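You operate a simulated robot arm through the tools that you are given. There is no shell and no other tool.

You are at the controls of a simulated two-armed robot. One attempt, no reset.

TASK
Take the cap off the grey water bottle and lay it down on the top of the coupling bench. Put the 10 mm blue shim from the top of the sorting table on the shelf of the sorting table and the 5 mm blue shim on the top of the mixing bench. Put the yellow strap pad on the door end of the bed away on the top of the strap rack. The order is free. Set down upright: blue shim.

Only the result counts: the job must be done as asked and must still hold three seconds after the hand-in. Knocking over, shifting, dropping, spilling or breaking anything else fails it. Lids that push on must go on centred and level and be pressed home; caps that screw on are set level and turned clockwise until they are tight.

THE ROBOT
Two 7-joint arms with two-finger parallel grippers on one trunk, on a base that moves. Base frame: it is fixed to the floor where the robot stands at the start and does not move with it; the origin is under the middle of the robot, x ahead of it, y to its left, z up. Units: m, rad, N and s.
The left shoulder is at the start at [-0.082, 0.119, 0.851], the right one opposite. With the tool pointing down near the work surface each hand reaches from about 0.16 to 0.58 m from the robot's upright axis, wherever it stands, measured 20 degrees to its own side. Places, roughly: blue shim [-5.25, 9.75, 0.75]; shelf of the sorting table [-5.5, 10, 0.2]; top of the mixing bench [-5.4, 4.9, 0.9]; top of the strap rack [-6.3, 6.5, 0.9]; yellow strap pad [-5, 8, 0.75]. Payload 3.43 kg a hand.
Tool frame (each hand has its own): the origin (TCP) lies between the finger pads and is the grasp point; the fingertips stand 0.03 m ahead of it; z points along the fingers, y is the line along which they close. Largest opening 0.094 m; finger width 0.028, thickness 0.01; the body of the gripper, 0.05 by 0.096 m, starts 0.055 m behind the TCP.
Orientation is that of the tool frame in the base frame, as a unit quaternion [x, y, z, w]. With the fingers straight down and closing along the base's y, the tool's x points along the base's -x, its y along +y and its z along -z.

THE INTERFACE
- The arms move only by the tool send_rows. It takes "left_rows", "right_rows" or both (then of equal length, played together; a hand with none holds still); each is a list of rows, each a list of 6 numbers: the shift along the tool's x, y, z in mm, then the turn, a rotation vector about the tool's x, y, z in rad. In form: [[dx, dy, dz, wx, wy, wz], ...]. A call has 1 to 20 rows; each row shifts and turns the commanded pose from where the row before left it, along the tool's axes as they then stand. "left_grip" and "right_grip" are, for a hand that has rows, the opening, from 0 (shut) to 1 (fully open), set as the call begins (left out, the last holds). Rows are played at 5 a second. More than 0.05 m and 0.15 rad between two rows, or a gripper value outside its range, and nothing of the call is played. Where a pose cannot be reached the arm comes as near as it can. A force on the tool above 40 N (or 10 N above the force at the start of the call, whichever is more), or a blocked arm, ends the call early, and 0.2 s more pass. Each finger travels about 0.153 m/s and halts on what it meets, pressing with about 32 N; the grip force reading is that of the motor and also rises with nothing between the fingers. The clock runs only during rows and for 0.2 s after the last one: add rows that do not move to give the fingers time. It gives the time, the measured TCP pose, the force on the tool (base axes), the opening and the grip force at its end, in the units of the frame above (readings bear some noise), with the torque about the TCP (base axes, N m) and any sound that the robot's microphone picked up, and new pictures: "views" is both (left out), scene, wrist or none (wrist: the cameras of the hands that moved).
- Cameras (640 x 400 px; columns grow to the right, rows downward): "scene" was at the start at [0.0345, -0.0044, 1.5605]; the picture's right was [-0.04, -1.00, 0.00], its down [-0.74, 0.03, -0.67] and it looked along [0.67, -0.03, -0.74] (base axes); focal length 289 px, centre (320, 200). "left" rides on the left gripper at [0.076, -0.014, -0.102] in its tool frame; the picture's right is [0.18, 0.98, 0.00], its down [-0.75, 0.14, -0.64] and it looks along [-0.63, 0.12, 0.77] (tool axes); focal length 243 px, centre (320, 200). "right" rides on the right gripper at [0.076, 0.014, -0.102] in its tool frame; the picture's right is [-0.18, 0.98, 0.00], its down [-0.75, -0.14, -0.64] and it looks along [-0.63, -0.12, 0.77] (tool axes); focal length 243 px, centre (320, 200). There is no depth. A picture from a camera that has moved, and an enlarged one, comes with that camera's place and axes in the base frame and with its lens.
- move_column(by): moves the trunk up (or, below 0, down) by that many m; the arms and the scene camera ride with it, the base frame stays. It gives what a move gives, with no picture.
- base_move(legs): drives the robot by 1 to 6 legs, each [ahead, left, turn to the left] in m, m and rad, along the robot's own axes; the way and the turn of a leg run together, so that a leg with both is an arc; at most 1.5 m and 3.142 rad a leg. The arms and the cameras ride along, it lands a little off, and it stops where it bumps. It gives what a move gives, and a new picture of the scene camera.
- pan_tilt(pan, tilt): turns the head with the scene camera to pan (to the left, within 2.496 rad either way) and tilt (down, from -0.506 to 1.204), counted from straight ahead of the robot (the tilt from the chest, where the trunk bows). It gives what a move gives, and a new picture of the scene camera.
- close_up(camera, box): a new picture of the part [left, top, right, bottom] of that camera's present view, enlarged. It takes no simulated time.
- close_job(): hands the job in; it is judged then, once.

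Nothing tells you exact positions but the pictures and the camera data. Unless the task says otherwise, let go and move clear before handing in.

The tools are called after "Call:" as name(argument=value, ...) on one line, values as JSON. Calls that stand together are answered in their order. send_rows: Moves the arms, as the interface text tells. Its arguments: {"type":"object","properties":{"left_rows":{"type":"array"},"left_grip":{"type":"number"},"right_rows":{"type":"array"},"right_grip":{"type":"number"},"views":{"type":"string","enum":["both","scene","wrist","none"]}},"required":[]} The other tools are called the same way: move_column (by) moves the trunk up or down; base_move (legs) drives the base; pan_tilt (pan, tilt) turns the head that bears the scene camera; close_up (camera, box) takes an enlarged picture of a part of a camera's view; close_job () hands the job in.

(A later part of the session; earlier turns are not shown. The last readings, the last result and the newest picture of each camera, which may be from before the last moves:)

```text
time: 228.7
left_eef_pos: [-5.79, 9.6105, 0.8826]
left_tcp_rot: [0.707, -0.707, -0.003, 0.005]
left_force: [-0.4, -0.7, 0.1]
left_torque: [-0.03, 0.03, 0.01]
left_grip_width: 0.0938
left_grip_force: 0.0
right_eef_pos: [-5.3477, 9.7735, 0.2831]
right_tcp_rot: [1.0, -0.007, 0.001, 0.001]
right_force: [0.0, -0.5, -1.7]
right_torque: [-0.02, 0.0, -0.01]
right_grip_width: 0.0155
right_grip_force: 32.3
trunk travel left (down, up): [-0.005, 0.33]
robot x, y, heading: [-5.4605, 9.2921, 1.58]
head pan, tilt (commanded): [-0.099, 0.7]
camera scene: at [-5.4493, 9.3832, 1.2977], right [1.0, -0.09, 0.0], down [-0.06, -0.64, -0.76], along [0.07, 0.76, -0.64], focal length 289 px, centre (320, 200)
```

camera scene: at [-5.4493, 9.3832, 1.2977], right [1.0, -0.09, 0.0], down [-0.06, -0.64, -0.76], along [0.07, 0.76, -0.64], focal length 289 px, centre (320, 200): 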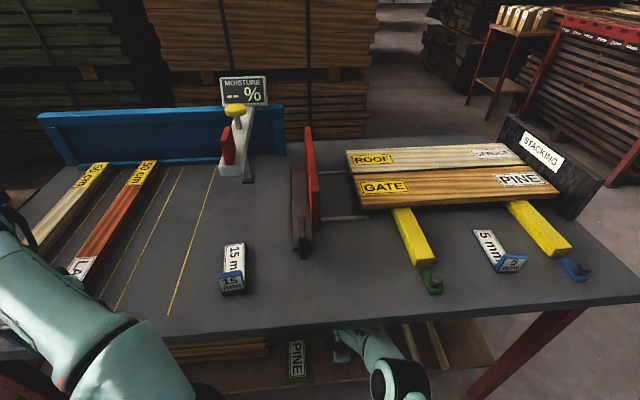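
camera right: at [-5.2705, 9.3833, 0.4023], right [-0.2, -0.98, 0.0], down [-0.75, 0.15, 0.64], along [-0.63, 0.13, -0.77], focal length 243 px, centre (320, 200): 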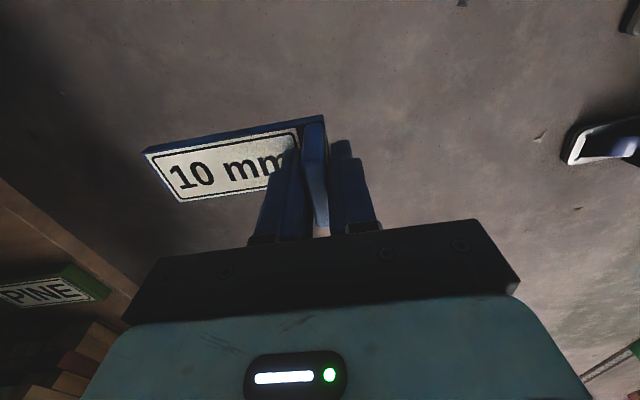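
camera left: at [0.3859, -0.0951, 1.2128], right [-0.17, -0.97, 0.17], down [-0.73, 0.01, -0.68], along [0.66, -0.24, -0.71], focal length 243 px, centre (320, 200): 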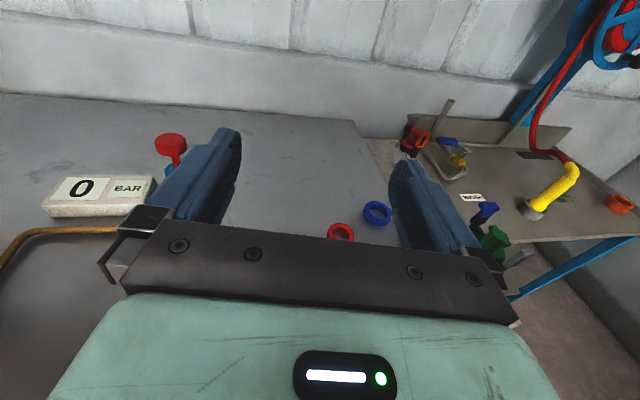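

Call:
send_rows(right_rows=[[0, 0, 3, 0, 0, 0], [0, 0, 3, 0, 0, 0], [0, 0, 0, 0, 0, 0]], views="none")

Call:
send_rows(right_rows=[[0, 0, 1.5, 0, 0, 0], [0, 0, 1.5, 0, 0, 0], [0, 0, 0, 0, 0, 0]], views="none")

Call:
send_rows(right_rows=[[0, 0, 1.5, 0, 0, 0], [0, 0, 1.5, 0, 0, 0], [0, 0, 0, 0, 0, 0]], views="none")

Call:
close_up(camera="right", box=[100, 60, 420, 260])

```text
time: 229.5
left_eef_pos: [-5.791, 9.6109, 0.8833]
left_tcp_rot: [0.708, -0.706, -0.003, 0.004]
left_force: [-0.6, -0.5, -0.4]
left_torque: [0.0, 0.0, 0.01]
left_grip_width: 0.0939
left_grip_force: 0.0
right_eef_pos: [-5.3477, 9.7736, 0.2777]
right_tcp_rot: [1.0, -0.008, 0.001, -0.001]
right_force: [0.1, 0.0, -0.8]
right_torque: [-0.05, 0.04, -0.02]
right_grip_width: 0.0157
right_grip_force: 31.9
trunk travel left (down, up): [-0.005, 0.33]
robot x, y, heading: [-5.4574, 9.2932, 1.584]
head pan, tilt (commanded): [-0.099, 0.7]
```

```text
time: 230.3
left_eef_pos: [-5.7895, 9.6125, 0.884]
left_tcp_rot: [0.707, -0.707, -0.003, 0.004]
left_force: [-0.5, 0.0, 0.1]
left_torque: [-0.03, -0.02, -0.01]
left_grip_width: 0.0939
left_grip_force: 0.0
right_eef_pos: [-5.3483, 9.7733, 0.2735]
right_tcp_rot: [1.0, -0.007, 0.001, 0.0]
right_force: [0.0, 0.3, 0.0]
right_torque: [-0.04, 0.04, 0.0]
right_grip_width: 0.0155
right_grip_force: 31.9
trunk travel left (down, up): [-0.005, 0.33]
robot x, y, heading: [-5.4573, 9.2922, 1.577]
head pan, tilt (commanded): [-0.099, 0.7]
```

```text
time: 231.1
left_eef_pos: [-5.7889, 9.6102, 0.8827]
left_tcp_rot: [0.708, -0.706, -0.004, 0.005]
left_force: [0.6, 0.4, -0.6]
left_torque: [-0.02, -0.04, 0.02]
left_grip_width: 0.0938
left_grip_force: 0.1
right_eef_pos: [-5.3479, 9.7736, 0.2721]
right_tcp_rot: [1.0, -0.008, 0.0, 0.0]
right_force: [0.1, -0.1, -0.2]
right_torque: [-0.02, -0.01, 0.03]
right_grip_width: 0.0156
right_grip_force: 31.9
trunk travel left (down, up): [-0.005, 0.33]
robot x, y, heading: [-5.4565, 9.2954, 1.578]
head pan, tilt (commanded): [-0.099, 0.7]
```

```text
2.00 times, centred on (260, 160) of right
camera zoom: at [-5.2723, 9.758, 0.3753], right [-0.2, -0.98, 0.0], down [-0.75, 0.15, 0.64], along [-0.63, 0.13, -0.77], focal length 485 px, centre (440, 280)
```

zoom: 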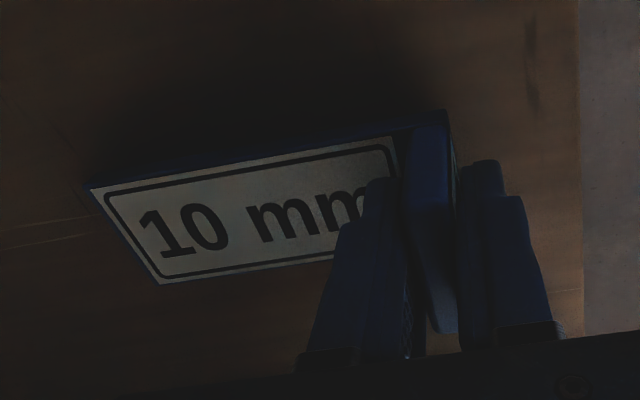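

Call:
send_rows(right_rows=[[0, 0, 1.3, 0, 0, 0], [0, 0, 1.3, 0, 0, 0], [0, 0, 0, 0, 0, 0]], views="none")

Call:
send_rows(right_rows=[[0, 0, 1.3, 0, 0, 0], [0, 0, 1.3, 0, 0, 0], [0, 0, 0, 0, 0, 0]], views="none")

Call:
send_rows(right_rows=[[0, 0, 1.3, 0, 0, 0], [0, 0, 1.3, 0, 0, 0], [0, 0, 0, 0, 0, 0]], views="none")

```text
time: 231.9
left_eef_pos: [-5.79, 9.6115, 0.8827]
left_tcp_rot: [0.708, -0.706, -0.003, 0.004]
left_force: [0.4, 0.6, -0.5]
left_torque: [0.0, -0.03, 0.01]
left_grip_width: 0.0939
left_grip_force: 0.0
right_eef_pos: [-5.3478, 9.7734, 0.2678]
right_tcp_rot: [1.0, -0.008, 0.001, 0.0]
right_force: [-0.4, -0.1, -1.2]
right_torque: [-0.02, -0.01, 0.01]
right_grip_width: 0.0155
right_grip_force: 32.0
trunk travel left (down, up): [-0.005, 0.33]
robot x, y, heading: [-5.4549, 9.2936, 1.576]
head pan, tilt (commanded): [-0.099, 0.7]
```

```text
time: 232.7
left_eef_pos: [-5.7901, 9.6123, 0.8821]
left_tcp_rot: [0.708, -0.706, -0.002, 0.004]
left_force: [-0.5, -0.3, -0.4]
left_torque: [0.01, 0.03, 0.0]
left_grip_width: 0.0938
left_grip_force: 0.0
right_eef_pos: [-5.3471, 9.7719, 0.2661]
right_tcp_rot: [1.0, -0.008, 0.001, 0.0]
right_force: [-0.7, 0.0, -1.2]
right_torque: [-0.01, 0.05, -0.02]
right_grip_width: 0.0159
right_grip_force: 31.5
trunk travel left (down, up): [-0.005, 0.33]
robot x, y, heading: [-5.4574, 9.2958, 1.576]
head pan, tilt (commanded): [-0.099, 0.7]
```

```text
time: 233.5
left_eef_pos: [-5.7901, 9.6102, 0.883]
left_tcp_rot: [0.708, -0.706, -0.003, 0.004]
left_force: [-0.1, 1.4, -0.6]
left_torque: [-0.02, 0.01, -0.01]
left_grip_width: 0.0936
left_grip_force: 0.0
right_eef_pos: [-5.3478, 9.7746, 0.2667]
right_tcp_rot: [1.0, -0.008, 0.001, -0.001]
right_force: [0.8, -3.0, 12.9]
right_torque: [-0.01, 0.09, 0.01]
right_grip_width: 0.0158
right_grip_force: 32.6
trunk travel left (down, up): [-0.005, 0.33]
robot x, y, heading: [-5.4542, 9.2932, 1.578]
head pan, tilt (commanded): [-0.099, 0.7]
```

The shim is on the shelf (12.9 N contact). I'll relieve slightly, open, and rise off the tab.

Call:
send_rows(right_rows=[[0, 0, -0.8, 0, 0, 0], [0, 0, 0, 0, 0, 0]], views="none")

Call:
send_rows(right_rows=[[0, 0, 0, 0, 0, 0], [0, 0, 0, 0, 0, 0], [0, 0, 0, 0, 0, 0]], right_grip=0.5, views="none")

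Call:
close_up(camera="right", box=[100, 60, 420, 260])

```text
time: 234.1
left_eef_pos: [-5.79, 9.6107, 0.8825]
left_tcp_rot: [0.708, -0.707, -0.003, 0.005]
left_force: [0.8, -0.4, -0.4]
left_torque: [0.01, 0.0, 0.01]
left_grip_width: 0.0941
left_grip_force: 0.1
right_eef_pos: [-5.3484, 9.7743, 0.2665]
right_tcp_rot: [1.0, -0.008, 0.001, -0.001]
right_force: [0.6, 1.6, 6.7]
right_torque: [0.01, 0.12, -0.01]
right_grip_width: 0.016
right_grip_force: 32.3
trunk travel left (down, up): [-0.005, 0.33]
robot x, y, heading: [-5.4587, 9.2935, 1.576]
head pan, tilt (commanded): [-0.099, 0.7]
```

```text
time: 234.9
left_eef_pos: [-5.7889, 9.6117, 0.882]
left_tcp_rot: [-0.707, 0.707, 0.003, -0.004]
left_force: [-0.4, 0.3, -0.1]
left_torque: [-0.01, 0.02, 0.01]
left_grip_width: 0.0941
left_grip_force: 0.0
right_eef_pos: [-5.3473, 9.7734, 0.2649]
right_tcp_rot: [1.0, -0.008, 0.0, 0.0]
right_force: [0.6, 0.1, 0.8]
right_torque: [0.01, 0.0, 0.02]
right_grip_width: 0.0469
right_grip_force: 0.1
trunk travel left (down, up): [-0.005, 0.33]
robot x, y, heading: [-5.4566, 9.294, 1.574]
head pan, tilt (commanded): [-0.099, 0.7]
```

```text
2.00 times, centred on (260, 160) of right
camera zoom: at [-5.2723, 9.7584, 0.3687], right [-0.2, -0.98, 0.0], down [-0.75, 0.15, 0.64], along [-0.63, 0.13, -0.77], focal length 485 px, centre (440, 280)
```

zoom: 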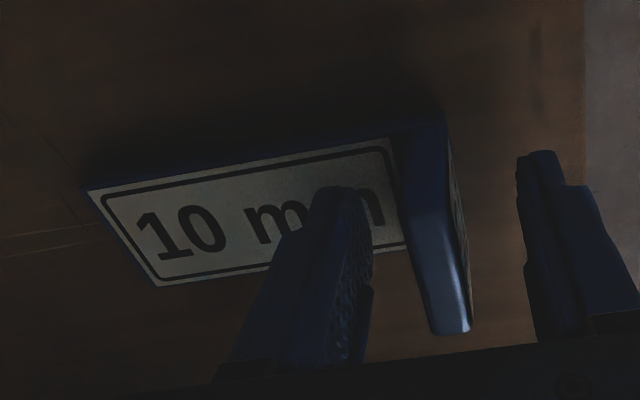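

Call:
send_rows(right_rows=[[0, 0, -5, 0, 0, 0], [0, 0, -15, 0, 0, 0], [0, 0, -25, 0, 0, 0], [0, 0, -25, 0, 0, 0], [0, 0, 0, 0, 0, 0]], views="none")

Call:
close_up(camera="right", box=[0, 0, 480, 300])

```text
time: 236.1
left_eef_pos: [-5.7891, 9.6115, 0.883]
left_tcp_rot: [0.708, -0.707, -0.003, 0.004]
left_force: [0.1, 0.8, -0.2]
left_torque: [-0.01, -0.03, 0.01]
left_grip_width: 0.0939
left_grip_force: 0.1
right_eef_pos: [-5.3496, 9.7729, 0.3337]
right_tcp_rot: [1.0, -0.008, 0.001, 0.0]
right_force: [1.1, 0.4, -0.8]
right_torque: [0.0, -0.03, -0.02]
right_grip_width: 0.047
right_grip_force: 0.1
trunk travel left (down, up): [-0.005, 0.33]
robot x, y, heading: [-5.4578, 9.2962, 1.577]
head pan, tilt (commanded): [-0.099, 0.7]
```

```text
1.33 times, centred on (240, 150) of right
camera zoom: at [-5.2737, 9.7572, 0.4379], right [-0.2, -0.98, 0.0], down [-0.75, 0.15, 0.64], along [-0.63, 0.13, -0.77], focal length 324 px, centre (427, 267)
```

zoom: 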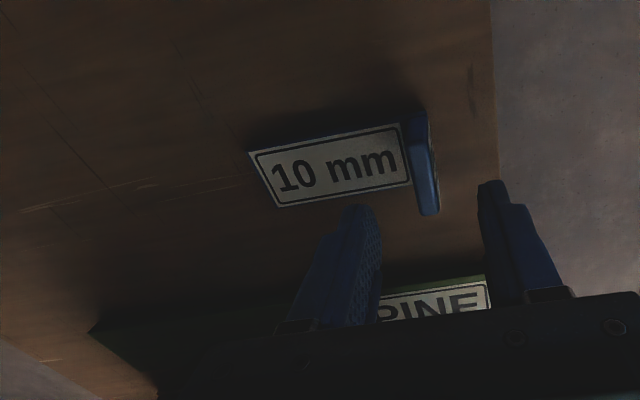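

The 10 mm shim stands on the shelf, clear of everything. I'll back off and raise the trunk again.

Call:
base_move(legs=[[-0.37, 0, 0]])

Call:
close_up(camera="scene", box=[200, 180, 480, 355])

Call:
move_column(by=0.27)

Call:
send_rows(right_rows=[[0, 0, -40, 0, 0, 0], [0, 0, -40, 0, 0, 0], [0, 0, -40, 0, 0, 0], [0, 0, -40, 0, 0, 0], [0, 0, -40, 0, 0, 0], [0, 0, -40, 0, 0, 0], [0, 0, -40, 0, 0, 0], [0, 0, -40, 0, 0, 0], [0, 0, 0, 0, 0, 0]], views="scene")

```text
time: 238.5
left_eef_pos: [-5.7861, 9.2389, 0.8821]
left_tcp_rot: [-0.707, 0.707, 0.003, -0.004]
left_force: [-0.3, 0.4, 0.1]
left_torque: [-0.04, 0.0, 0.0]
left_grip_width: 0.094
left_grip_force: 0.0
right_eef_pos: [-5.3454, 9.3986, 0.3331]
right_tcp_rot: [1.0, -0.008, 0.001, 0.0]
right_force: [-0.6, -0.5, -0.1]
right_torque: [-0.01, 0.02, 0.01]
right_grip_width: 0.0472
right_grip_force: 0.0
trunk travel left (down, up): [-0.005, 0.33]
robot x, y, heading: [-5.4524, 8.9176, 1.578]
head pan, tilt (commanded): [-0.099, 0.7]
camera scene: at [-5.4465, 9.0089, 1.2978], right [1.0, -0.09, 0.0], down [-0.06, -0.64, -0.77], along [0.07, 0.76, -0.64], focal length 289 px, centre (320, 200)
```

scene: 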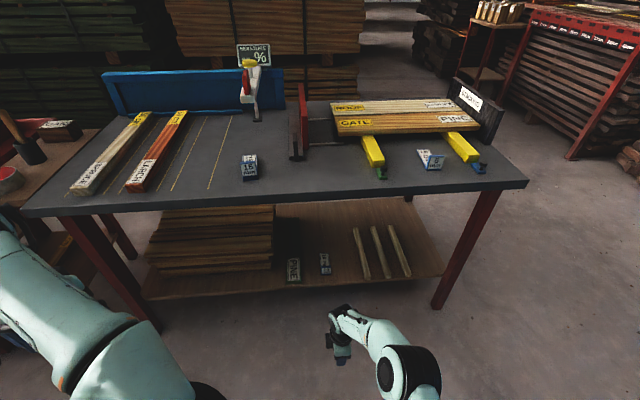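

```text
2.29 times, centred on (340, 268) of scene
camera zoom: at [-5.4465, 9.0089, 1.2978], right [1.0, -0.09, 0.0], down [-0.06, -0.64, -0.77], along [0.07, 0.76, -0.64], focal length 661 px, centre (274, 46)
```

zoom: 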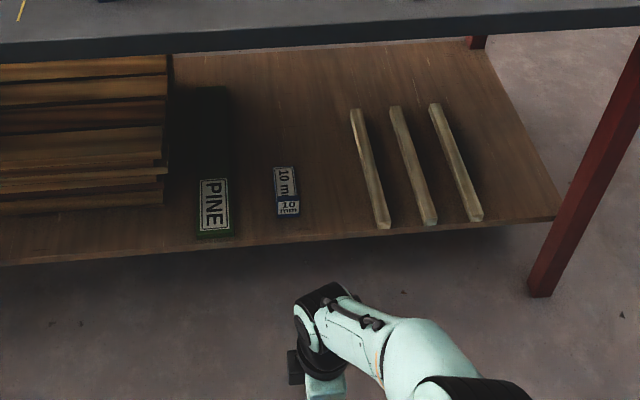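

```text
time: 241.2
left_eef_pos: [-5.7869, 9.2382, 1.1519]
left_tcp_rot: [-0.707, 0.707, 0.003, -0.005]
left_force: [0.1, 0.1, -0.4]
left_torque: [0.02, 0.0, 0.01]
left_grip_width: 0.094
left_grip_force: 0.0
right_eef_pos: [-5.3452, 9.3987, 0.6041]
right_tcp_rot: [1.0, -0.008, 0.001, 0.0]
right_force: [0.1, 1.2, 0.5]
right_torque: [-0.02, -0.03, -0.01]
right_grip_width: 0.0468
right_grip_force: 0.1
trunk travel left (down, up): [-0.275, 0.06]
robot x, y, heading: [-5.4556, 8.9228, 1.579]
head pan, tilt (commanded): [-0.099, 0.7]
```

```text
time: 243.2
left_eef_pos: [-5.7867, 9.2381, 1.1524]
left_tcp_rot: [0.708, -0.707, -0.002, 0.004]
left_force: [0.4, 0.1, 0.5]
left_torque: [0.03, 0.01, -0.02]
left_grip_width: 0.094
left_grip_force: 0.1
right_eef_pos: [-5.348, 9.3964, 0.9245]
right_tcp_rot: [1.0, -0.008, 0.0, 0.001]
right_force: [0.0, -0.4, 0.2]
right_torque: [0.01, 0.0, 0.01]
right_grip_width: 0.0468
right_grip_force: 0.0
trunk travel left (down, up): [-0.275, 0.06]
robot x, y, heading: [-5.452, 8.9193, 1.576]
head pan, tilt (commanded): [-0.099, 0.7]
camera scene: at [-5.4461, 8.9603, 1.5716], right [1.0, -0.09, 0.0], down [-0.06, -0.64, -0.76], along [0.07, 0.76, -0.64], focal length 289 px, centre (320, 200)
```

scene: 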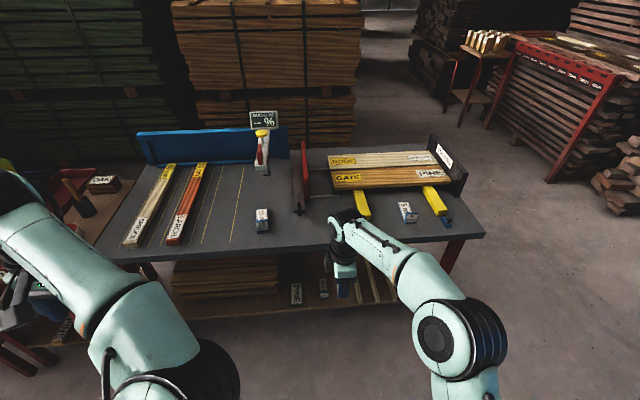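

The 10 mm shim is in place on the shelf. Next I'll go for the 5 mm shim: strafe right 0.3 m and come forward again.

Call:
base_move(legs=[[0, -0.3, 0], [0.28, 0, 0]])

Call:
pan_tilt(pan=-0.1, tilt=0.9)

Call:
close_up(camera="scene", box=[260, 120, 420, 220])

Call:
close_up(camera="right", box=[0, 0, 640, 400])

```text
time: 248.0
left_eef_pos: [-5.489, 9.5216, 1.1528]
left_tcp_rot: [0.708, -0.706, -0.003, 0.005]
left_force: [-0.4, 0.1, 0.0]
left_torque: [-0.01, 0.01, 0.0]
left_grip_width: 0.0941
left_grip_force: 0.1
right_eef_pos: [-5.0507, 9.6815, 0.9233]
right_tcp_rot: [1.0, -0.008, 0.001, 0.0]
right_force: [-0.2, 0.0, 0.3]
right_torque: [-0.01, 0.01, -0.02]
right_grip_width: 0.0472
right_grip_force: 0.1
trunk travel left (down, up): [-0.275, 0.06]
robot x, y, heading: [-5.1543, 9.2031, 1.577]
head pan, tilt (commanded): [-0.099, 0.7]
camera scene: at [-5.1487, 9.2446, 1.5716], right [1.0, -0.09, 0.0], down [-0.06, -0.64, -0.76], along [0.07, 0.76, -0.64], focal length 289 px, centre (320, 200)
```

scene: 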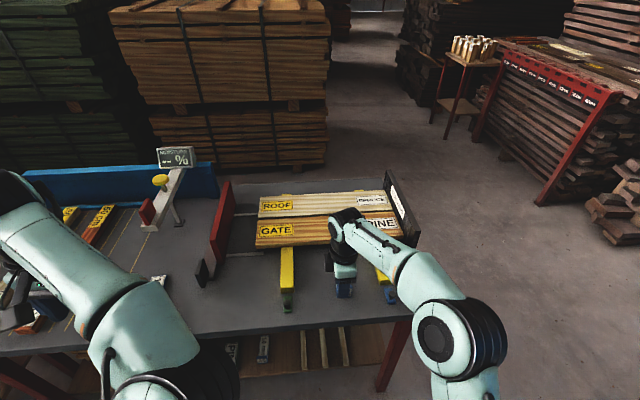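

```text
time: 248.7
left_eef_pos: [-5.4893, 9.5222, 1.1518]
left_tcp_rot: [0.708, -0.706, -0.003, 0.005]
left_force: [0.4, -0.8, 0.1]
left_torque: [0.0, -0.03, 0.02]
left_grip_width: 0.0938
left_grip_force: 0.0
right_eef_pos: [-5.0508, 9.6806, 0.9234]
right_tcp_rot: [1.0, -0.008, 0.0, 0.0]
right_force: [0.0, 0.6, -0.1]
right_torque: [-0.01, 0.01, -0.01]
right_grip_width: 0.0469
right_grip_force: 0.1
trunk travel left (down, up): [-0.275, 0.06]
robot x, y, heading: [-5.1593, 9.2048, 1.577]
head pan, tilt (commanded): [-0.099, 0.901]
camera scene: at [-5.1495, 9.2346, 1.5555], right [1.0, -0.09, 0.0], down [-0.07, -0.78, -0.62], along [0.06, 0.62, -0.78], focal length 289 px, centre (320, 200)
```

scene: 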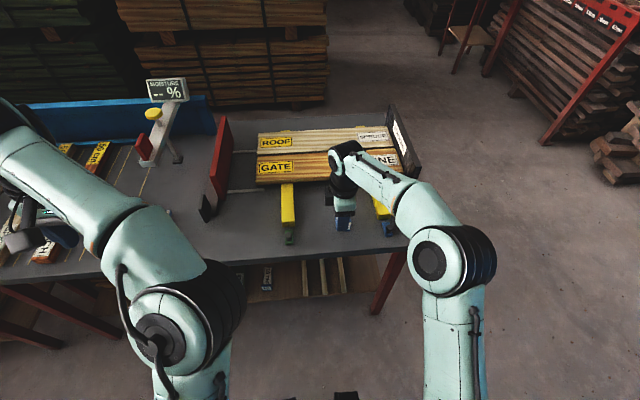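

```text
4.00 times, centred on (340, 170) of scene
camera zoom: at [-5.1495, 9.2346, 1.5555], right [1.0, -0.09, 0.0], down [-0.07, -0.78, -0.62], along [0.06, 0.62, -0.78], focal length 1156 px, centre (240, 320)
```

zoom: 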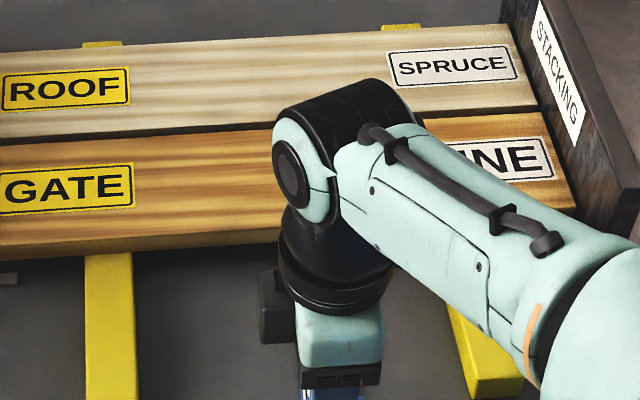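

```text
1.00 times, centred on (320, 200) of right (not enlarged: the box is as wide or as high as the picture)
camera zoom: at [-4.9749, 9.6652, 1.0277], right [-0.2, -0.98, 0.0], down [-0.75, 0.15, 0.64], along [-0.63, 0.13, -0.77], focal length 243 px, centre (320, 200)
```

zoom: 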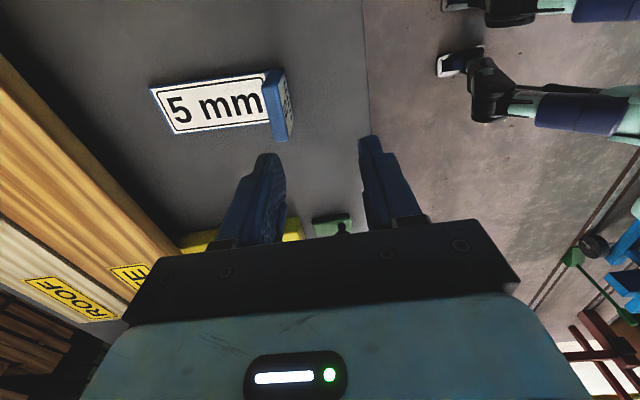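

Call:
close_up(camera="right", box=[130, 40, 370, 190])

```text
2.67 times, centred on (250, 115) of right
camera zoom: at [-4.9749, 9.6652, 1.0277], right [-0.2, -0.98, 0.0], down [-0.75, 0.15, 0.64], along [-0.63, 0.13, -0.77], focal length 647 px, centre (507, 427)
```

zoom: 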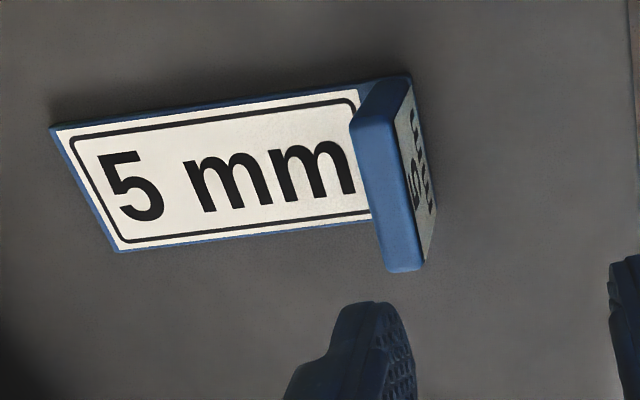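

I measure the 5 mm tab at about (-5.035, 9.713), turned about 4.6°. I'll align the hand with it and lower partly.

Call:
send_rows(right_rows=[[15.3, -32.3, 0, 0, 0, 0], [0, 0, 0, 0, 0, 0.064], [0, 0, 20, 0, 0, 0], [0, 0, 20, 0, 0, 0], [0, 0, 0, 0, 0, 0]], right_grip=0.5, views="none")

Call:
close_up(camera="right", box=[200, 60, 440, 210])

Call:
close_up(camera="scene", box=[260, 150, 420, 250])

```text
time: 249.9
left_eef_pos: [-5.49, 9.5223, 1.1522]
left_tcp_rot: [0.707, -0.707, -0.003, 0.004]
left_force: [-0.1, 0.4, 1.0]
left_torque: [0.01, 0.03, 0.02]
left_grip_width: 0.0941
left_grip_force: 0.2
right_eef_pos: [-5.0348, 9.714, 0.8837]
right_tcp_rot: [0.999, -0.04, 0.001, 0.0]
right_force: [0.1, -0.4, 0.5]
right_torque: [0.02, 0.03, 0.02]
right_grip_width: 0.0469
right_grip_force: 0.1
trunk travel left (down, up): [-0.275, 0.06]
robot x, y, heading: [-5.16, 9.2038, 1.579]
head pan, tilt (commanded): [-0.099, 0.901]
```

```text
2.67 times, centred on (320, 135) of right
camera zoom: at [-4.9597, 9.693, 0.9882], right [-0.26, -0.96, 0.0], down [-0.74, 0.2, 0.64], along [-0.62, 0.17, -0.77], focal length 647 px, centre (320, 373)
```

zoom: 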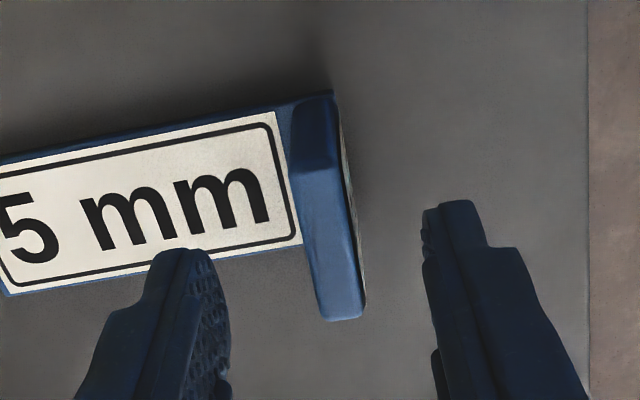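

```text
4.00 times, centred on (340, 200) of scene
camera zoom: at [-5.1496, 9.2346, 1.5555], right [1.0, -0.09, 0.0], down [-0.07, -0.78, -0.62], along [0.06, 0.62, -0.78], focal length 1156 px, centre (240, 200)
```

zoom: 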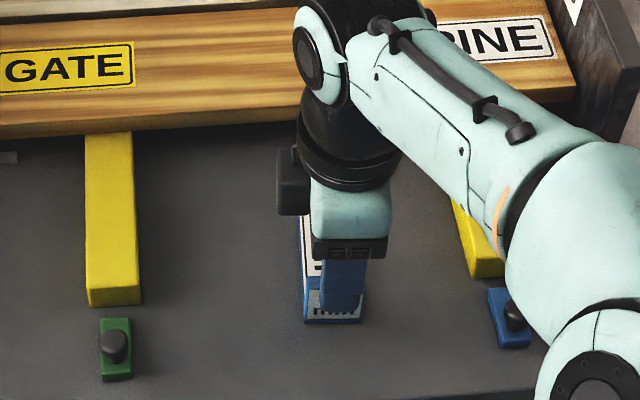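

Call:
send_rows(right_rows=[[0, 2, 15, 0, 0, 0], [0, 0, 15, 0, 0, 0], [0, 0, 9, 0, 0, 0], [0, 0, 5, 0, 0, 0], [0, 0, 0, 0, 0, 0]], views="none")

Call:
close_up(camera="right", box=[160, 60, 480, 260])

```text
time: 251.1
left_eef_pos: [-5.4895, 9.5216, 1.1525]
left_tcp_rot: [0.708, -0.707, -0.003, 0.004]
left_force: [-0.2, 0.3, -0.5]
left_torque: [-0.01, 0.02, 0.01]
left_grip_width: 0.0938
left_grip_force: 0.1
right_eef_pos: [-5.0345, 9.7105, 0.8399]
right_tcp_rot: [0.999, -0.041, 0.0, 0.0]
right_force: [-0.5, -0.5, 1.0]
right_torque: [-0.02, -0.03, -0.02]
right_grip_width: 0.0471
right_grip_force: 0.2
trunk travel left (down, up): [-0.275, 0.06]
robot x, y, heading: [-5.1562, 9.2071, 1.579]
head pan, tilt (commanded): [-0.099, 0.901]
```

```text
2.00 times, centred on (320, 160) of right
camera zoom: at [-4.9602, 9.6906, 0.9438], right [-0.26, -0.96, 0.0], down [-0.74, 0.2, 0.64], along [-0.62, 0.17, -0.77], focal length 485 px, centre (320, 280)
```

zoom: 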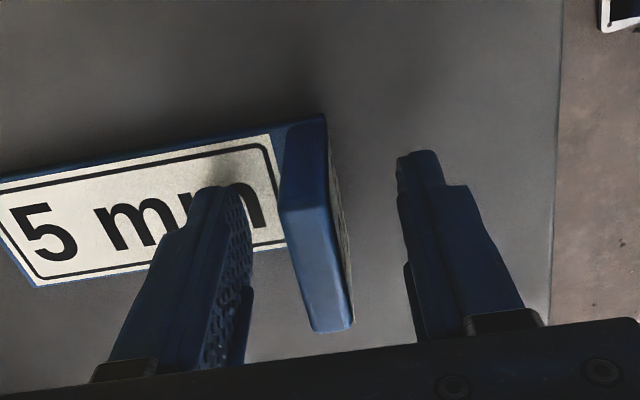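

Call:
send_rows(right_rows=[[0, 0, 0, 0, 0, 0], [0, 0, 0, 0, 0, 0], [0, 0, 0, 0, 0, 0]], right_grip=0.0, views="none")

Call:
send_rows(right_rows=[[0, 0, -5, 0, 0, 0], [0, 0, -15, 0, 0, 0], [0, 0, -30, 0, 0, 0], [0, 0, -30, 0, 0, 0], [0, 0, -30, 0, 0, 0], [0, 0, 0, 0, 0, 0]], views="both")

```text
time: 251.9
left_eef_pos: [-5.4887, 9.5225, 1.1528]
left_tcp_rot: [0.707, -0.707, -0.003, 0.004]
left_force: [0.6, -0.4, -0.2]
left_torque: [0.0, -0.02, -0.01]
left_grip_width: 0.0939
left_grip_force: 0.0
right_eef_pos: [-5.0351, 9.7105, 0.8404]
right_tcp_rot: [0.999, -0.04, 0.0, 0.0]
right_force: [0.3, 0.0, -0.6]
right_torque: [-0.02, -0.01, -0.02]
right_grip_width: 0.0155
right_grip_force: 31.9
trunk travel left (down, up): [-0.275, 0.06]
robot x, y, heading: [-5.1546, 9.2054, 1.579]
head pan, tilt (commanded): [-0.099, 0.901]
```

```text
time: 253.3
left_eef_pos: [-5.49, 9.5226, 1.1523]
left_tcp_rot: [0.707, -0.707, -0.002, 0.005]
left_force: [0.1, 0.2, 0.6]
left_torque: [-0.02, 0.01, 0.01]
left_grip_width: 0.0941
left_grip_force: 0.0
right_eef_pos: [-5.0349, 9.7118, 0.9522]
right_tcp_rot: [0.999, -0.041, 0.001, 0.0]
right_force: [-0.3, -0.7, -0.8]
right_torque: [-0.01, -0.01, 0.02]
right_grip_width: 0.0155
right_grip_force: 32.4
trunk travel left (down, up): [-0.275, 0.06]
robot x, y, heading: [-5.1552, 9.1974, 1.574]
head pan, tilt (commanded): [-0.099, 0.901]
camera scene: at [-5.1494, 9.2349, 1.5555], right [1.0, -0.09, 0.0], down [-0.07, -0.78, -0.62], along [0.06, 0.62, -0.78], focal length 289 px, centre (320, 200)
camera right: at [-4.96, 9.6931, 1.0552], right [-0.26, -0.97, 0.0], down [-0.74, 0.2, 0.64], along [-0.62, 0.17, -0.77], focal length 243 px, centre (320, 200)
```

scene: 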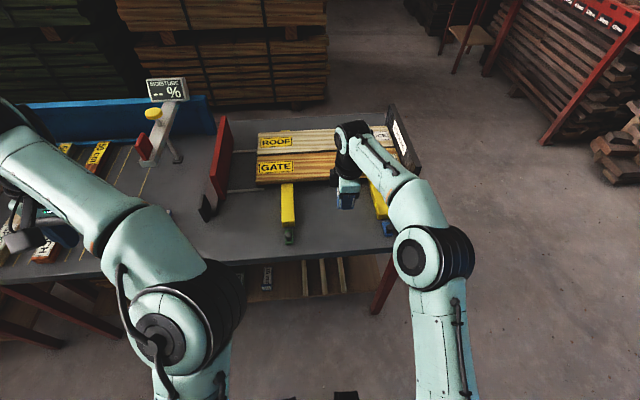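
right: 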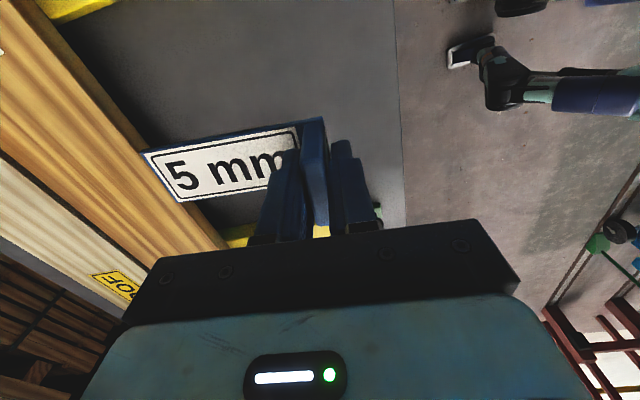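

I'm holding the 5 mm shim. I'll raise it, back off, draw the hand in, and drive out to the aisle toward the mixing bench.

Call:
send_rows(right_rows=[[0, 0, -30, 0, 0, 0], [0, 0, -30, 0, 0, 0], [0, 20, -20, 0, 0, 0], [0, 40, -20, 0, 0, 0], [0, 40, 0, 0, 0, 0], [0, 0, 0, 0, 0, 0]], views="none")

Call:
base_move(legs=[[-0.25, 0, 0], [0, -0.5, 0], [0, -0.5, 0]])

Call:
pan_tilt(pan=1.4, tilt=0.5)

```text
time: 254.7
left_eef_pos: [-5.4891, 9.522, 1.1532]
left_tcp_rot: [0.708, -0.706, -0.003, 0.005]
left_force: [-0.5, -0.3, 0.4]
left_torque: [-0.05, 0.01, 0.0]
left_grip_width: 0.0942
left_grip_force: 0.1
right_eef_pos: [-5.0432, 9.6085, 1.0515]
right_tcp_rot: [0.999, -0.04, 0.001, 0.0]
right_force: [0.0, 0.7, -0.4]
right_torque: [0.02, 0.01, 0.03]
right_grip_width: 0.0156
right_grip_force: 31.8
trunk travel left (down, up): [-0.275, 0.06]
robot x, y, heading: [-5.1561, 9.2017, 1.578]
head pan, tilt (commanded): [-0.099, 0.901]
```

```text
time: 265.6
left_eef_pos: [-4.4863, 9.2824, 1.1521]
left_tcp_rot: [0.707, -0.707, -0.004, 0.004]
left_force: [0.4, -1.0, 0.0]
left_torque: [-0.01, 0.0, -0.01]
left_grip_width: 0.0939
left_grip_force: 0.0
right_eef_pos: [-4.0417, 9.3704, 1.0509]
right_tcp_rot: [0.999, -0.04, 0.001, 0.0]
right_force: [-0.2, -0.4, -0.8]
right_torque: [-0.02, 0.02, -0.05]
right_grip_width: 0.0154
right_grip_force: 32.1
trunk travel left (down, up): [-0.275, 0.06]
robot x, y, heading: [-4.1546, 8.968, 1.58]
head pan, tilt (commanded): [-0.099, 0.901]
camera scene: at [-4.1466, 8.9959, 1.5555], right [1.0, -0.09, 0.0], down [-0.07, -0.78, -0.62], along [0.06, 0.62, -0.78], focal length 289 px, centre (320, 200)
```

scene: 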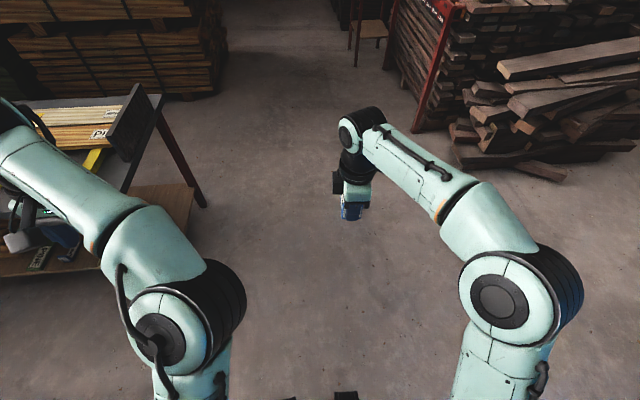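

```text
time: 267.2
left_eef_pos: [-4.4864, 9.2832, 1.1528]
left_tcp_rot: [0.708, -0.706, -0.003, 0.004]
left_force: [-0.5, -0.2, -0.3]
left_torque: [0.02, 0.0, 0.02]
left_grip_width: 0.0939
left_grip_force: 0.0
right_eef_pos: [-4.0409, 9.3698, 1.0506]
right_tcp_rot: [0.999, -0.04, 0.002, 0.001]
right_force: [0.0, -0.5, -1.0]
right_torque: [0.0, 0.02, -0.02]
right_grip_width: 0.0158
right_grip_force: 32.4
trunk travel left (down, up): [-0.275, 0.06]
robot x, y, heading: [-4.1514, 8.9685, 1.58]
head pan, tilt (commanded): [1.4, 0.499]
camera scene: at [-4.2434, 8.9355, 1.5893], right [0.16, 0.99, 0.0], down [0.47, -0.08, -0.88], along [-0.87, 0.14, -0.48], focal length 289 px, centre (320, 200)
```

scene: 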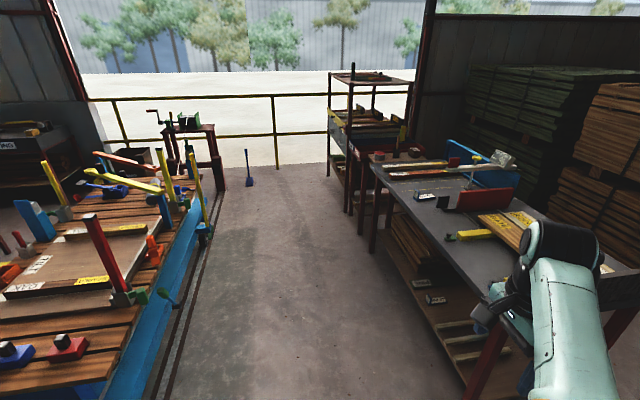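

The aisle is clear. I'll turn left to face -X, back off slightly, then strafe left (toward -Y) past the bed's end with the head watching that side.

Call:
base_move(legs=[[0, 0, 0.8], [0, 0, 0.76], [-0.12, 0, 0]])

Call:
pan_tilt(pan=0.9, tilt=0.5)

```text
time: 272.6
left_eef_pos: [-4.3455, 8.6318, 1.1529]
left_tcp_rot: [1.0, 0.008, 0.001, 0.005]
left_force: [-0.7, 0.4, 0.4]
left_torque: [0.0, 0.01, 0.02]
left_grip_width: 0.0939
left_grip_force: 0.0
right_eef_pos: [-4.4402, 9.0751, 1.0518]
right_tcp_rot: [0.73, 0.683, 0.001, -0.001]
right_force: [0.4, 1.0, -1.0]
right_torque: [0.01, 0.0, 0.0]
right_grip_width: 0.0156
right_grip_force: 31.7
trunk travel left (down, up): [-0.275, 0.06]
robot x, y, heading: [-4.0332, 8.9728, -3.123]
head pan, tilt (commanded): [1.4, 0.499]
camera scene: at [-4.0033, 8.8783, 1.5894], right [-0.99, 0.15, 0.0], down [0.07, 0.47, -0.88], along [-0.13, -0.87, -0.48], focal length 289 px, centre (320, 200)
```

scene: 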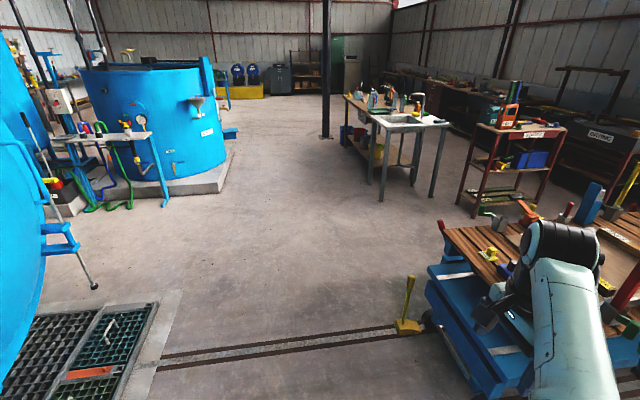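

```text
time: 273.5
left_eef_pos: [-4.3456, 8.6317, 1.1535]
left_tcp_rot: [1.0, 0.008, 0.002, 0.005]
left_force: [-0.3, 0.8, -0.4]
left_torque: [-0.02, -0.02, 0.0]
left_grip_width: 0.094
left_grip_force: 0.1
right_eef_pos: [-4.4398, 9.0751, 1.0506]
right_tcp_rot: [0.731, 0.683, 0.001, 0.0]
right_force: [-0.4, 0.5, -0.3]
right_torque: [-0.01, 0.0, -0.03]
right_grip_width: 0.0155
right_grip_force: 31.9
trunk travel left (down, up): [-0.275, 0.06]
robot x, y, heading: [-4.0359, 8.9683, -3.121]
head pan, tilt (commanded): [0.901, 0.499]
camera scene: at [-4.0449, 8.8957, 1.5893], right [-0.8, 0.6, 0.0], down [0.29, 0.38, -0.88], along [-0.53, -0.7, -0.48], focal length 289 px, centre (320, 200)
```

scene: 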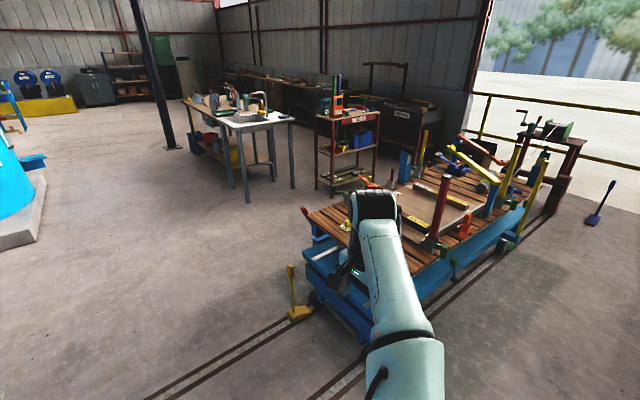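

Call:
base_move(legs=[[0, 1.4, 0], [0, 1.4, 0], [0, 0.75, 0]])

Call:
pan_tilt(pan=0.1, tilt=0.55)

```text
time: 304.3
left_eef_pos: [-4.2897, 5.1118, 1.1536]
left_tcp_rot: [1.0, 0.006, 0.003, 0.005]
left_force: [0.3, -0.5, -0.1]
left_torque: [-0.01, -0.02, 0.01]
left_grip_width: 0.0941
left_grip_force: 0.1
right_eef_pos: [-4.3831, 5.5565, 1.0511]
right_tcp_rot: [0.731, 0.683, 0.001, -0.001]
right_force: [-0.7, 0.3, -0.4]
right_torque: [-0.01, -0.03, 0.0]
right_grip_width: 0.0155
right_grip_force: 32.2
trunk travel left (down, up): [-0.275, 0.06]
robot x, y, heading: [-3.9772, 5.4469, -3.124]
head pan, tilt (commanded): [0.901, 0.499]
camera scene: at [-3.9892, 5.376, 1.5893], right [-0.8, 0.61, 0.0], down [0.29, 0.38, -0.88], along [-0.53, -0.7, -0.48], focal length 289 px, centre (320, 200)
```

scene: 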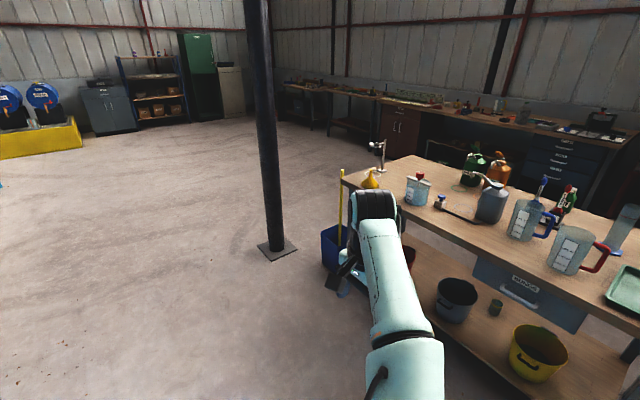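

```text
time: 305.5
left_eef_pos: [-4.2912, 5.1123, 1.1523]
left_tcp_rot: [1.0, 0.007, 0.002, 0.005]
left_force: [-0.2, 0.2, 0.3]
left_torque: [-0.04, -0.02, 0.03]
left_grip_width: 0.0941
left_grip_force: 0.1
right_eef_pos: [-4.3833, 5.5573, 1.0515]
right_tcp_rot: [0.731, 0.683, 0.001, -0.001]
right_force: [0.1, 0.1, -0.9]
right_torque: [0.01, 0.01, 0.01]
right_grip_width: 0.0153
right_grip_force: 32.5
trunk travel left (down, up): [-0.275, 0.06]
robot x, y, heading: [-3.9782, 5.4469, -3.122]
head pan, tilt (commanded): [0.099, 0.55]
camera scene: at [-4.0232, 5.4377, 1.5848], right [-0.12, 0.99, 0.0], down [0.52, 0.06, -0.85], along [-0.85, -0.1, -0.52], focal length 289 px, centre (320, 200)
```

scene: 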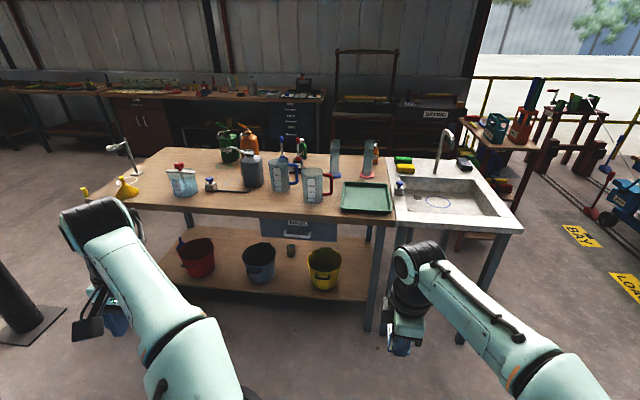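

I see the mixing bench with its wooden top. I'll enlarge it to find a free spot for the shim.

Call:
close_up(camera="scene", box=[70, 120, 410, 240])

Call:
close_up(camera="scene", box=[180, 140, 340, 240])

```text
1.88 times, centred on (240, 180) of scene
camera zoom: at [-4.0232, 5.4377, 1.5848], right [-0.12, 0.99, 0.0], down [0.52, 0.06, -0.85], along [-0.85, -0.1, -0.52], focal length 544 px, centre (471, 238)
```

zoom: 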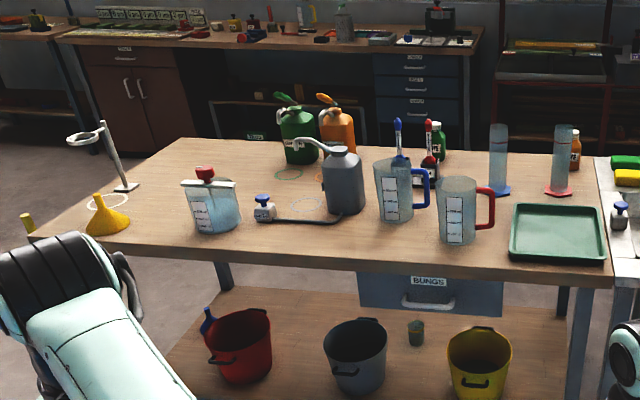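

```text
4.00 times, centred on (260, 190) of scene
camera zoom: at [-4.0232, 5.4377, 1.5848], right [-0.12, 0.99, 0.0], down [0.52, 0.06, -0.85], along [-0.85, -0.1, -0.52], focal length 1156 px, centre (560, 240)
```

zoom: 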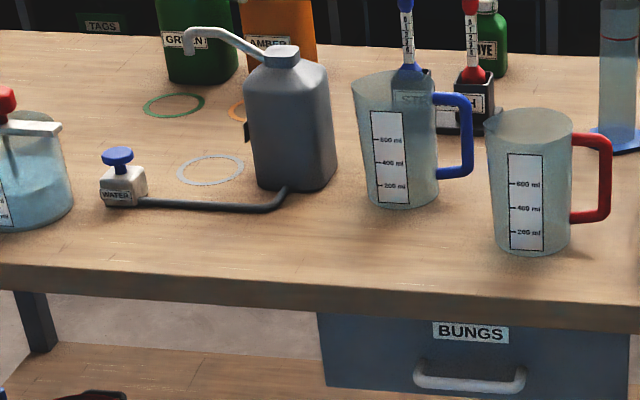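

There is a free strip along the bench's front edge around (-5.07, 4.9), in front of the hose. I'll move the base to stand in front of it.

Call:
base_move(legs=[[0, 0.69, -0.02], [0.45, 0, 0]])

Call:
pan_tilt(pan=-0.1, tilt=0.85)

```text
time: 314.2
left_eef_pos: [-4.7424, 4.4408, 1.1511]
left_tcp_rot: [1.0, 0.0, 0.002, 0.005]
left_force: [-0.5, -0.9, 0.5]
left_torque: [-0.06, -0.03, 0.0]
left_grip_width: 0.0939
left_grip_force: 0.1
right_eef_pos: [-4.8282, 4.8863, 1.053]
right_tcp_rot: [0.737, 0.676, 0.001, -0.001]
right_force: [0.0, 0.1, -0.4]
right_torque: [-0.01, -0.02, 0.0]
right_grip_width: 0.0154
right_grip_force: 32.4
trunk travel left (down, up): [-0.275, 0.06]
robot x, y, heading: [-4.4234, 4.7732, -3.137]
head pan, tilt (commanded): [0.099, 0.55]
camera scene: at [-4.47, 4.762, 1.5847], right [-0.1, 0.99, 0.0], down [0.52, 0.05, -0.85], along [-0.85, -0.09, -0.52], focal length 289 px, centre (320, 200)
```

scene: 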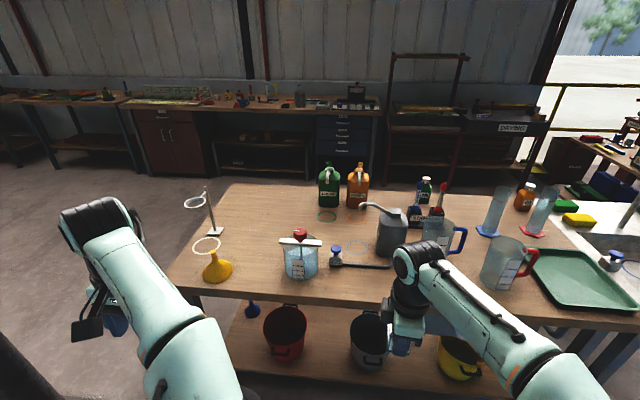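

```text
time: 315.0
left_eef_pos: [-4.7406, 4.4406, 1.1521]
left_tcp_rot: [1.0, -0.001, 0.002, 0.006]
left_force: [0.0, 0.6, 0.3]
left_torque: [0.0, -0.03, -0.03]
left_grip_width: 0.094
left_grip_force: 0.0
right_eef_pos: [-4.8288, 4.886, 1.0519]
right_tcp_rot: [0.736, 0.677, 0.001, -0.001]
right_force: [-0.3, -0.2, -0.7]
right_torque: [0.02, 0.03, 0.02]
right_grip_width: 0.0155
right_grip_force: 31.3
trunk travel left (down, up): [-0.275, 0.06]
robot x, y, heading: [-4.4259, 4.7734, -3.138]
head pan, tilt (commanded): [-0.099, 0.85]
camera scene: at [-4.4581, 4.7786, 1.5594], right [0.09, 1.0, 0.0], down [0.75, -0.07, -0.66], along [-0.66, 0.06, -0.75], focal length 289 px, centre (320, 200)
```

scene: 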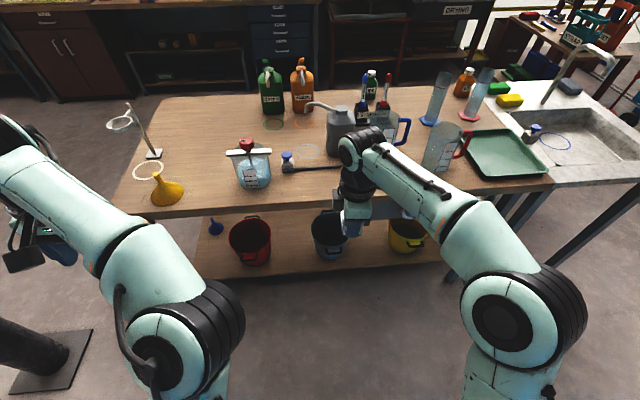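

Call:
close_up(camera="scene", box=[220, 130, 420, 255])

Call:
close_up(camera="right", box=[0, 0, 640, 400])

```text
3.20 times, centred on (320, 192) of scene
camera zoom: at [-4.4581, 4.7786, 1.5594], right [0.09, 1.0, 0.0], down [0.75, -0.07, -0.66], along [-0.66, 0.06, -0.75], focal length 925 px, centre (320, 224)
```

zoom: 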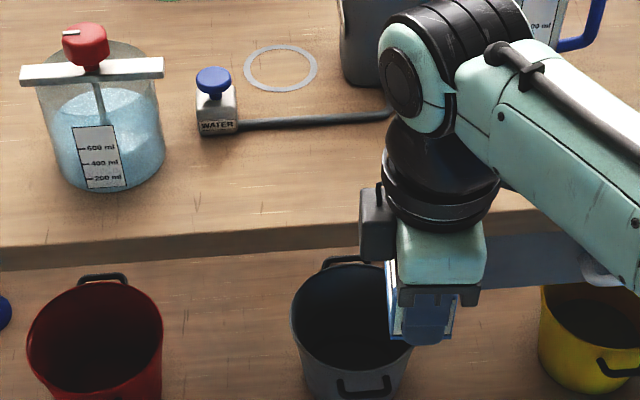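

```text
1.00 times, centred on (320, 200) of right (not enlarged: the box is as wide or as high as the picture)
camera zoom: at [-4.8078, 4.961, 1.1547], right [0.96, -0.27, 0.0], down [-0.2, -0.74, 0.64], along [-0.17, -0.62, -0.77], focal length 243 px, centre (320, 200)
```

zoom: 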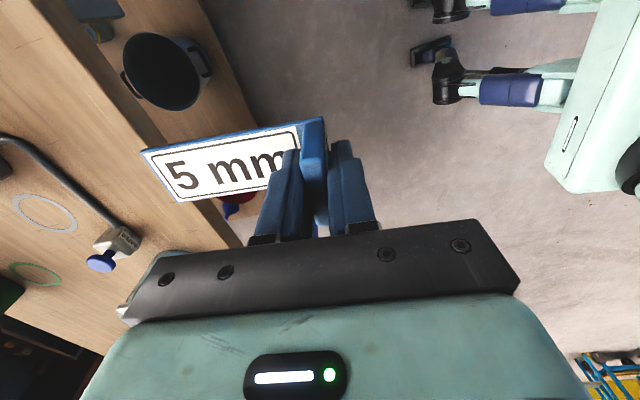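

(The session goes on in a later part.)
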